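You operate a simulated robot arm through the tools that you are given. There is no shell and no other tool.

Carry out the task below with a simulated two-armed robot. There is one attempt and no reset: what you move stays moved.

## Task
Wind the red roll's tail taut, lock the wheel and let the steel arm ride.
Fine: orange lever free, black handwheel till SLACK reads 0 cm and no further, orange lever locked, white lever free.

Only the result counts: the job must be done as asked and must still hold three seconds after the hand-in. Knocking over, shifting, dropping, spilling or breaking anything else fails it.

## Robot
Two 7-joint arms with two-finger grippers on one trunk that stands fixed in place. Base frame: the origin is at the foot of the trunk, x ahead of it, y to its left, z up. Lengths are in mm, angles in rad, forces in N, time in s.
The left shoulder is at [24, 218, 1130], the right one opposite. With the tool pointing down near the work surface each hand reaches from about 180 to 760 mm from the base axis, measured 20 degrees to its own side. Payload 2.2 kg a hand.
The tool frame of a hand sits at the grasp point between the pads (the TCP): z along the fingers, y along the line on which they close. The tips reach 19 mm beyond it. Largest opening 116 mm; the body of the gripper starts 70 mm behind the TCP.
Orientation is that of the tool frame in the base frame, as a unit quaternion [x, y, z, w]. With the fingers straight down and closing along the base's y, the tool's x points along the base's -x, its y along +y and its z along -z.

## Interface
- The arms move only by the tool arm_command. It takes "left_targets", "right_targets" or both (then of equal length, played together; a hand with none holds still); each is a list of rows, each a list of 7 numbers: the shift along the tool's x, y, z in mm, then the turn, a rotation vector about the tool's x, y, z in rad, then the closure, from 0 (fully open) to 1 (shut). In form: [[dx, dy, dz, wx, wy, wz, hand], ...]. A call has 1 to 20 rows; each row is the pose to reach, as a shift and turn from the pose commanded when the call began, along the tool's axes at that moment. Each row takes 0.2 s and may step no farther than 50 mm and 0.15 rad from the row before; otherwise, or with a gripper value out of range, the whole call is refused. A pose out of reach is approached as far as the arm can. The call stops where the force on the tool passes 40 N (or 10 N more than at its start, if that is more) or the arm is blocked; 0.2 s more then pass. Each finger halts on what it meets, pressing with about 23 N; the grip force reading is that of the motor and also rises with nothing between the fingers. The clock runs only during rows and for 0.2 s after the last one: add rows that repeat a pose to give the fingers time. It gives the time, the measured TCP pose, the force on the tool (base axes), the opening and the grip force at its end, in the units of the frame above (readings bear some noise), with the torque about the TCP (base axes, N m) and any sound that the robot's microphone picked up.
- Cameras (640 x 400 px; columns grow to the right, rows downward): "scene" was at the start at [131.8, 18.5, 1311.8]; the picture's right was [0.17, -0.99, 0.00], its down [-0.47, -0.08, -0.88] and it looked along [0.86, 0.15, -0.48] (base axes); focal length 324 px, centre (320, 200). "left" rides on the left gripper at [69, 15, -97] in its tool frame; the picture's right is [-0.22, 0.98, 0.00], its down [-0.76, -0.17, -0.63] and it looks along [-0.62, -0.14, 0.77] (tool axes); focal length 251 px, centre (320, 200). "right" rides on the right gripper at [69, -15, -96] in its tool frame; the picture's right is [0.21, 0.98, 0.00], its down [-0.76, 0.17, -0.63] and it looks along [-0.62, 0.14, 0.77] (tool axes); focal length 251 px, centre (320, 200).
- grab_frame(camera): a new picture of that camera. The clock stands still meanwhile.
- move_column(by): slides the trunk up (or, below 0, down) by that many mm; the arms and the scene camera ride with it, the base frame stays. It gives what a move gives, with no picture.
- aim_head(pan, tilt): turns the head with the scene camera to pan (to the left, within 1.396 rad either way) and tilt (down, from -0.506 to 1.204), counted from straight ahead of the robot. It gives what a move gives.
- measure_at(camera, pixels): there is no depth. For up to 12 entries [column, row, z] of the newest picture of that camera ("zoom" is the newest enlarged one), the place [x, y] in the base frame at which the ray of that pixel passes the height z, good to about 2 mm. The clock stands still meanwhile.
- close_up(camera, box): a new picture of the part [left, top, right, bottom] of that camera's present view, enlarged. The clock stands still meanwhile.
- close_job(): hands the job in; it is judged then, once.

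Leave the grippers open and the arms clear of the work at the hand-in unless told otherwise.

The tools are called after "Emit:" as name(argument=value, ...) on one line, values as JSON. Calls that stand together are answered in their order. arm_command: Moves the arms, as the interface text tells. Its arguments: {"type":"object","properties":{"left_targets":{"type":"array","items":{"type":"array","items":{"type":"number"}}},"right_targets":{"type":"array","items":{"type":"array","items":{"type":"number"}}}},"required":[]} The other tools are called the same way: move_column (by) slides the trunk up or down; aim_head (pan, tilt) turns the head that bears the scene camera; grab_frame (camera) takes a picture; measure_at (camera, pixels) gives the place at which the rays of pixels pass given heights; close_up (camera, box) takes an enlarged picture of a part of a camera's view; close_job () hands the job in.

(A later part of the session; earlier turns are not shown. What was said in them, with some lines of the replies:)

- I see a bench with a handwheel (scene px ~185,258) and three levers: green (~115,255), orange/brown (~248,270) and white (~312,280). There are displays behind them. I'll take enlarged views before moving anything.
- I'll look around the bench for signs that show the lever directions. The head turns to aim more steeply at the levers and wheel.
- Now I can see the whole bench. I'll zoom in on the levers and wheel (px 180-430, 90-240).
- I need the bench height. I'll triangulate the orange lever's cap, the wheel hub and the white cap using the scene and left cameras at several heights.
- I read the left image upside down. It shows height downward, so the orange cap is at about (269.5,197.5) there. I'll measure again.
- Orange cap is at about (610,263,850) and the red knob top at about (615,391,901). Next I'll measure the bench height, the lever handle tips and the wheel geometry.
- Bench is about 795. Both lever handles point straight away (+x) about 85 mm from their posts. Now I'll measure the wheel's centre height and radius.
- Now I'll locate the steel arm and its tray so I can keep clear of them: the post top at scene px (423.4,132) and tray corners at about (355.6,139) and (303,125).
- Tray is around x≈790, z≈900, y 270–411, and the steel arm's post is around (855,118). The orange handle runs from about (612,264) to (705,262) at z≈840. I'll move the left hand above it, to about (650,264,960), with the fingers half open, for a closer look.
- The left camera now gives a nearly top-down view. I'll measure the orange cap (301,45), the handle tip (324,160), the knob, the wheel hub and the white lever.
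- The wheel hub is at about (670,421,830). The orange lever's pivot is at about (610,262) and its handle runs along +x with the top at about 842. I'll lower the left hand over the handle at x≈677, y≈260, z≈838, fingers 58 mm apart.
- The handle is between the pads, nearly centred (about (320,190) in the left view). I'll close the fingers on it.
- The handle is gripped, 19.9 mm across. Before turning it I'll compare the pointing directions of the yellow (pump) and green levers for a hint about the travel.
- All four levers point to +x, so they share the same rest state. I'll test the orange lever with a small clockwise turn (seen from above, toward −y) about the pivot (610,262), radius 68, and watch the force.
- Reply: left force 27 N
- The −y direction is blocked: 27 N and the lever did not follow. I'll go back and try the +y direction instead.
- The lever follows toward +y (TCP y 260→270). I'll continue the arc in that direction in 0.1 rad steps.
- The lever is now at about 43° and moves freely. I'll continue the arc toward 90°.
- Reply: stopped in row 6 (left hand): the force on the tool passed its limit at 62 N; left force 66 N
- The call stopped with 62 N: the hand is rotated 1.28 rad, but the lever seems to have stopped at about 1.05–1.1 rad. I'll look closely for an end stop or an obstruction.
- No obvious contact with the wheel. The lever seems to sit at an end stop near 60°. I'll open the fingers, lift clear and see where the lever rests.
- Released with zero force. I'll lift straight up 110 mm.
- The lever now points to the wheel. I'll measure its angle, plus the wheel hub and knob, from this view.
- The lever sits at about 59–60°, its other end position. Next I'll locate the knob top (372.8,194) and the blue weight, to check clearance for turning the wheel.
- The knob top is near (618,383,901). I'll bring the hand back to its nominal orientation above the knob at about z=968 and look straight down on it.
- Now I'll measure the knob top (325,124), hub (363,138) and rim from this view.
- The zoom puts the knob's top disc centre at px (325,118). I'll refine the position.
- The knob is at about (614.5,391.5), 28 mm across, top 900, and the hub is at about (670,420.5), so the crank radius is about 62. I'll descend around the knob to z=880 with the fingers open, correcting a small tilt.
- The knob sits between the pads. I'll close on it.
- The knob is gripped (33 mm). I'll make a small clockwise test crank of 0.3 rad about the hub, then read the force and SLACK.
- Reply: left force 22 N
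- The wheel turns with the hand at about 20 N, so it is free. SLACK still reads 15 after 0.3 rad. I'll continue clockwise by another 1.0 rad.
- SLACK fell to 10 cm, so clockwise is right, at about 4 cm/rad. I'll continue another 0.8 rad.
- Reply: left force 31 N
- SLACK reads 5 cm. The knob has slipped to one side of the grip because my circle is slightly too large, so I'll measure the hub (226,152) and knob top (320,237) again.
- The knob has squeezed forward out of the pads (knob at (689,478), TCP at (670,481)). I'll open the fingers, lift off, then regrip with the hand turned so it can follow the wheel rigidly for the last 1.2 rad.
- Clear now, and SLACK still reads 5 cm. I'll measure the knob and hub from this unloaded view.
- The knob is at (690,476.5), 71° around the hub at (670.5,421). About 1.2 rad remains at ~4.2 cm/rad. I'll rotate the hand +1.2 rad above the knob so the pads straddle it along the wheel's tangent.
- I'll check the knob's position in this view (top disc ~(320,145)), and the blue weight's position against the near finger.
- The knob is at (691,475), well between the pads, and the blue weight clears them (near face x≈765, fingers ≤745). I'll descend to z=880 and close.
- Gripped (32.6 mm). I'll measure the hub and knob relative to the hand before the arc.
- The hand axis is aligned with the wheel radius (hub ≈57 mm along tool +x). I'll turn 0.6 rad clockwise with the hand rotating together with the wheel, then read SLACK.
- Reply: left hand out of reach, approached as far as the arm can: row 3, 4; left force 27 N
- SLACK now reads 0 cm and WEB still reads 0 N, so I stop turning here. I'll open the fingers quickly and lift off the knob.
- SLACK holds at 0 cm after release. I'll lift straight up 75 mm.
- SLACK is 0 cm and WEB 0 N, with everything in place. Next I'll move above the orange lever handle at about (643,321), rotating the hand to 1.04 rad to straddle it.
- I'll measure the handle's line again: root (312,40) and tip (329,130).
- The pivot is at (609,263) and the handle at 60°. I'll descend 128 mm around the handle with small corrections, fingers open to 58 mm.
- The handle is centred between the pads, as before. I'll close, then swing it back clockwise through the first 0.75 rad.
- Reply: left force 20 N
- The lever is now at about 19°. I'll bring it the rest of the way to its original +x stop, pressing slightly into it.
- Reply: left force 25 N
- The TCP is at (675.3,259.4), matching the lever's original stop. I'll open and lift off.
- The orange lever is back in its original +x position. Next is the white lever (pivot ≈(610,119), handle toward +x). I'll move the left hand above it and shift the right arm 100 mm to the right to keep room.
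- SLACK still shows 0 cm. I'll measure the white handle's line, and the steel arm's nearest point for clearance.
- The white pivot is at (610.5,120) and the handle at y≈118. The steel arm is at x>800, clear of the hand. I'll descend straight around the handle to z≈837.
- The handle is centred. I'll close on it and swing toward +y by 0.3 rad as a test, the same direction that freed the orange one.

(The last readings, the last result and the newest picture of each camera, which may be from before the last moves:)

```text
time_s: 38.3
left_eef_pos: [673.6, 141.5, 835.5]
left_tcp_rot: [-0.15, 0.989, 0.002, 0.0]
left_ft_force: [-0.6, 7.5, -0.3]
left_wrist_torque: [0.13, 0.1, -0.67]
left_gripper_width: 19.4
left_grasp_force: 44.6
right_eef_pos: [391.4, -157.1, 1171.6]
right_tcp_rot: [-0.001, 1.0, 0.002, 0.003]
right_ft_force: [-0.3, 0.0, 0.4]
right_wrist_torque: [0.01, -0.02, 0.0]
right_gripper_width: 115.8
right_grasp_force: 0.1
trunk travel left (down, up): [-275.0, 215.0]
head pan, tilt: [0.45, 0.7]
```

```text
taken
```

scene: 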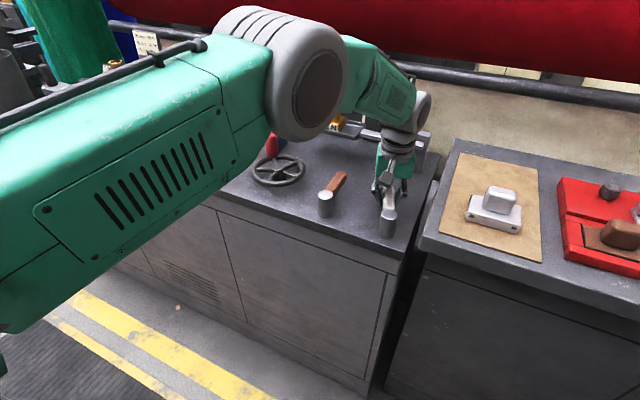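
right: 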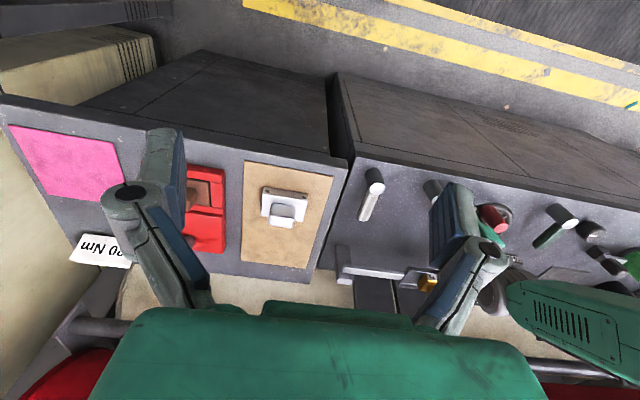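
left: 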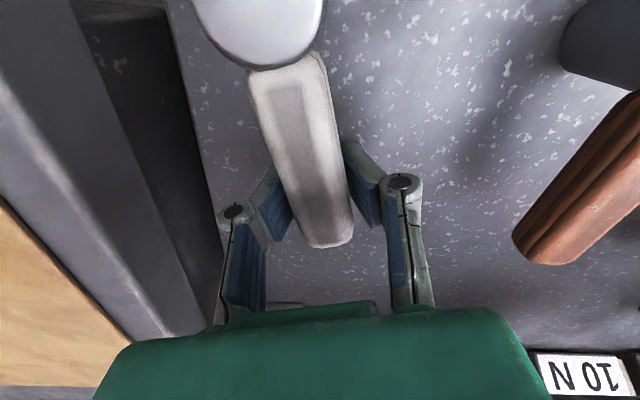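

The white lever moves freely with the hand. I'll continue the swing to its far end, about 60°.

Emit:
arm_command(left_targets=[[0.34, 6.74, 0, 0, 0, -0.1, 0.9], [1.35, 13.41, 0, 0, 0, -0.2, 0.9], [3.01, 19.95, 0, 0, 0, -0.3, 0.9], [5.33, 26.29, 0, 0, 0, -0.4, 0.9], [8.26, 32.36, 0, 0, 0, -0.5, 0.9], [11.79, 38.11, 0, 0, 0, -0.6, 0.9], [15.87, 43.48, 0, 0, 0, -0.7, 0.9], [18.1, 46.0, 0, 0, 0, -0.75, 0.9]])

Emit:
grab_frame(camera="left")

Emit:
grab_frame(camera="scene")

```text
time_s: 40.1
left_eef_pos: [641.4, 182.3, 836.0]
left_tcp_rot: [-0.502, 0.865, 0.001, 0.0]
left_ft_force: [-10.1, 22.7, -1.6]
left_wrist_torque: [0.1, 0.02, -1.47]
left_gripper_width: 19.0
left_grasp_force: 44.3
right_eef_pos: [390.0, -155.0, 1172.9]
right_tcp_rot: [-0.001, 1.0, 0.002, 0.003]
right_ft_force: [0.3, 0.4, 0.9]
right_wrist_torque: [0.05, 0.01, 0.03]
right_gripper_width: 116.0
right_grasp_force: 0.1
trunk travel left (down, up): [-275.0, 215.0]
head pan, tilt: [0.45, 0.7]
```

```text
taken
```

left: 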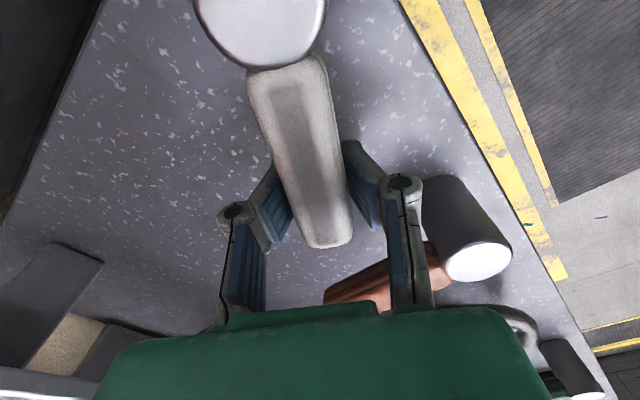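

```text
taken
```

scene: 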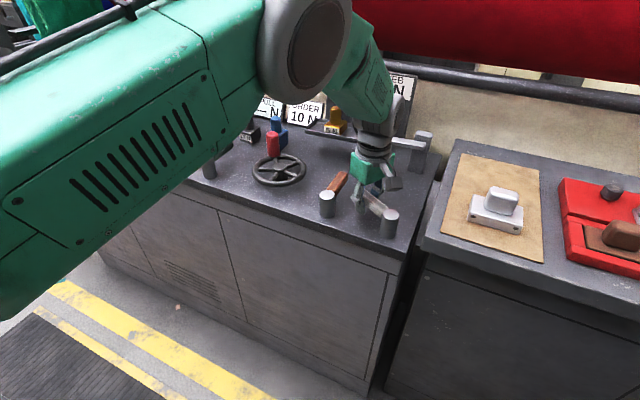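

The lever is at about 60–63°. I'll press a bit further to confirm it is at its end stop.

Emit:
arm_command(left_targets=[[0.1, 3.4, 0, 0, 0, -0.05, 0.9], [0.3, 6.7, 0, 0, 0, -0.1, 0.9]])

Emit:
grab_frame(camera="left")

```text
time_s: 40.7
left_eef_pos: [639.7, 181.9, 834.2]
left_tcp_rot: [-0.543, 0.84, 0.001, 0.002]
left_ft_force: [11.1, 14.9, -7.1]
left_wrist_torque: [0.6, -0.36, -2.06]
left_gripper_width: 21.4
left_grasp_force: 44.9
right_eef_pos: [391.9, -156.5, 1172.3]
right_tcp_rot: [-0.001, 1.0, 0.001, 0.002]
right_ft_force: [0.4, -0.1, 0.1]
right_wrist_torque: [0.02, -0.03, -0.03]
right_gripper_width: 116.1
right_grasp_force: 0.1
trunk travel left (down, up): [-275.0, 215.0]
head pan, tilt: [0.45, 0.7]
```

```text
taken
```

left: 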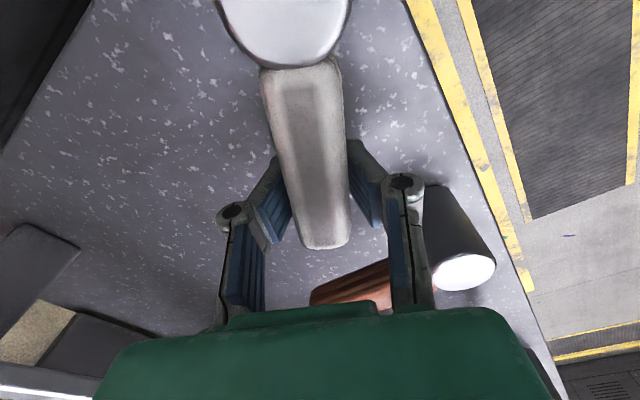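

The hand rotated without the lever following, so the white lever is at its end stop. I'll open and lift clear.

Emit:
arm_command(left_targets=[[0, 0, 0, 0, 0, 0, 0.5], [0, 0, 0, 0, 0, 0, 0.5], [0, 0, -30, 0, 0, 0, 0.5], [0, 0, -70, 0, 0, 0, 0.5], [0, 0, -115, 0, 0, 0, 0.5], [0, 0, -115, 0, 0, 0, 0.5]])

Emit:
grab_frame(camera="left")

Emit:
grab_frame(camera="scene")

```text
time_s: 42.1
left_eef_pos: [636.4, 179.5, 951.6]
left_tcp_rot: [-0.544, 0.839, 0.002, 0.0]
left_ft_force: [-0.3, 0.2, -0.1]
left_wrist_torque: [0.03, 0.0, -0.01]
left_gripper_width: 57.8
left_grasp_force: 0.0
right_eef_pos: [391.7, -159.4, 1171.5]
right_tcp_rot: [0.0, 1.0, 0.002, 0.003]
right_ft_force: [0.6, -0.1, -0.1]
right_wrist_torque: [-0.01, 0.0, -0.01]
right_gripper_width: 116.0
right_grasp_force: 0.1
trunk travel left (down, up): [-275.0, 215.0]
head pan, tilt: [0.45, 0.7]
```

```text
taken
```

left: 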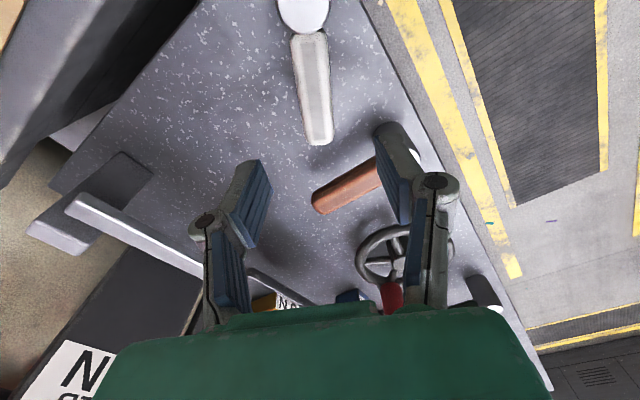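

```text
taken
```

scene: 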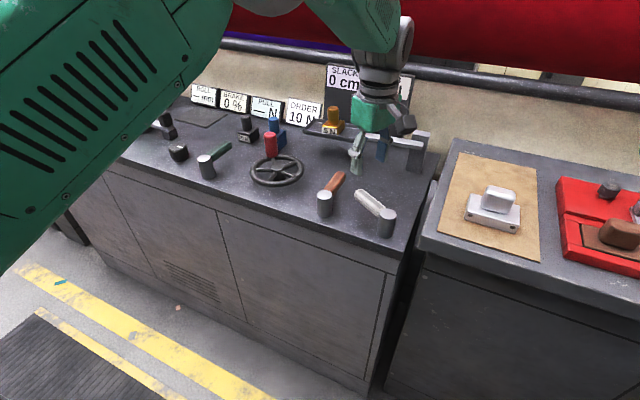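

The white lever is at its free end and the orange one is at +x. I'll retract the left arm up and back to its starting area with the gripper open, then check the displays.

Emit:
arm_command(left_targets=[[0, 0, -40, 0, 0, 0, 0.5], [-8.7, 33, -60, 0, 0, 0.144, 0.5], [-17.4, 66, -75, 0, 0, 0.288, 0.5], [-26.1, 99, -85, 0, 0, 0.432, 0.4], [-34.8, 132, -95, 0, 0, 0.576, 0.3], [-43.5, 165, -105, 0, 0, 0.72, 0.2], [-52.2, 198, -112, 0, 0, 0.864, 0.1], [-60.9, 231, -118, 0, 0, 1.008, 0], [-60.9, 231, -118, 0, 0, 1.15, 0], [-60.9, 231, -118, 0, 0, 1.15, 0]])

Emit:
grab_frame(camera="scene")

Emit:
grab_frame(camera="left")

```text
time_s: 44.3
left_eef_pos: [450.1, 331.0, 1071.3]
left_tcp_rot: [0.0, 1.0, 0.002, 0.0]
left_ft_force: [-0.3, 0.0, 0.1]
left_wrist_torque: [-0.02, 0.02, -0.01]
left_gripper_width: 116.2
left_grasp_force: 0.0
right_eef_pos: [390.6, -158.9, 1173.0]
right_tcp_rot: [0.0, 1.0, 0.002, 0.003]
right_ft_force: [0.5, 0.9, -0.5]
right_wrist_torque: [0.01, -0.02, -0.02]
right_gripper_width: 115.8
right_grasp_force: 0.0
trunk travel left (down, up): [-275.0, 215.0]
head pan, tilt: [0.45, 0.7]
```

```text
taken
```

scene: 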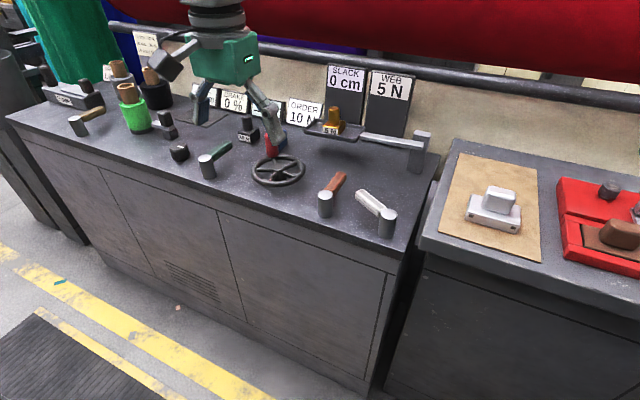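

```text
taken
```

left: 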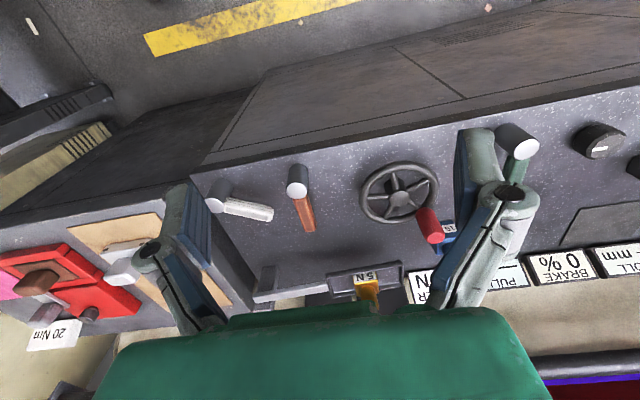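

WEB now reads 5 N (the 5 N weight carried by the riding arm) and SLACK 0 cm. I'll zoom in, then wait about 3 s with idle rows to see if it holds.

Emit:
arm_command(left_targets=[[0, 0, 0, 0, 0, 0, 0], [0, 0, 0, 0, 0, 0, 0], [0, 0, 0, 0, 0, 0, 0], [0, 0, 0, 0, 0, 0, 0], [0, 0, 0, 0, 0, 0, 0], [0, 0, 0, 0, 0, 0, 0], [0, 0, 0, 0, 0, 0, 0], [0, 0, 0, 0, 0, 0, 0], [0, 0, 0, 0, 0, 0, 0], [0, 0, 0, 0, 0, 0, 0], [0, 0, 0, 0, 0, 0, 0], [0, 0, 0, 0, 0, 0, 0], [0, 0, 0, 0, 0, 0, 0], [0, 0, 0, 0, 0, 0, 0], [0, 0, 0, 0, 0, 0, 0]])

Emit:
close_up(camera="scene", box=[230, 50, 430, 175])

Emit:
close_up(camera="scene", box=[230, 120, 430, 245])

```text
time_s: 47.5
left_eef_pos: [450.3, 330.7, 1071.4]
left_tcp_rot: [-0.001, 1.0, 0.002, 0.0]
left_ft_force: [0.2, -0.1, 1.6]
left_wrist_torque: [0.03, -0.02, 0.0]
left_gripper_width: 115.8
left_grasp_force: 0.0
right_eef_pos: [390.0, -157.5, 1172.0]
right_tcp_rot: [0.0, 1.0, 0.002, 0.003]
right_ft_force: [0.4, -0.3, -0.1]
right_wrist_torque: [-0.04, -0.04, -0.02]
right_gripper_width: 115.9
right_grasp_force: 0.0
trunk travel left (down, up): [-275.0, 215.0]
head pan, tilt: [0.45, 0.7]
```

```text
3.20 times, centred on (330, 112) of scene
```

zoom: 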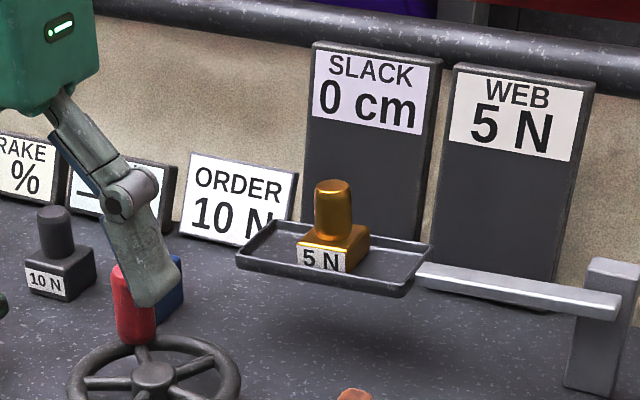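

```text
3.20 times, centred on (330, 182) of scene
```

zoom: 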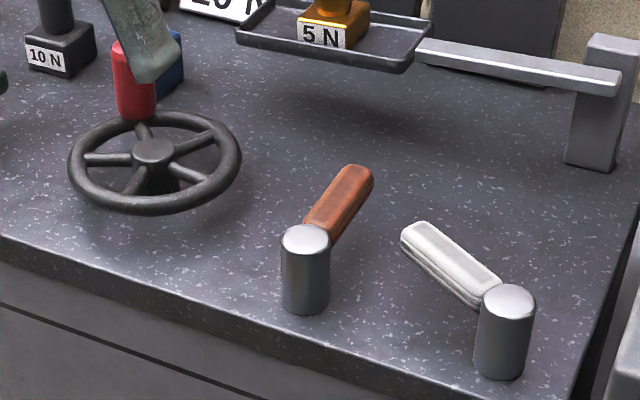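

After 3 s, SLACK reads 0 cm and WEB reads a steady 5 N. The steel arm has settled and rides, and its 5 N weight sits upright on the tray. The orange lever is back at its original (locked) stop, the white lever is at its free stop, and nothing else has moved. Both grippers are open and the arms are clear, so I'm handing in.

Emit:
close_job()

```text
The job is handed in.
```

The job is done and handed in. SLACK reads 0 cm, the wheel lever is back at locked, and the steel arm rides.

- **Orange lever, free:** I swung it about 60° toward the wheel, to its end stop. The handwheel then turned.
- **Handwheel:** I turned it clockwise and stopped as soon as SLACK read 0 cm. WEB still read 0 N then, so it wasn't overwound. The display only ever showed 15, 10, 5 and 0, so up to a couple of centimetres of real slack may not show.
- **Orange lever, locked:** I swung it back to its original stop. I didn't try the wheel afterwards, but SLACK stayed at 0 cm.
- **White lever, free:** I swung it about 60° to its end stop. The arm then settled slightly lower, with its 5 N weight upright on the tray.

Over a 3 s wait before the hand-in, SLACK stayed at 0 cm and WEB at 5 N. The ORDER sign reads 10 N, but the task didn't mention changing the weight, so I left the 5 N one on the tray.

Nothing else looked moved or knocked over. Both grippers are open and the arms are clear of the work.
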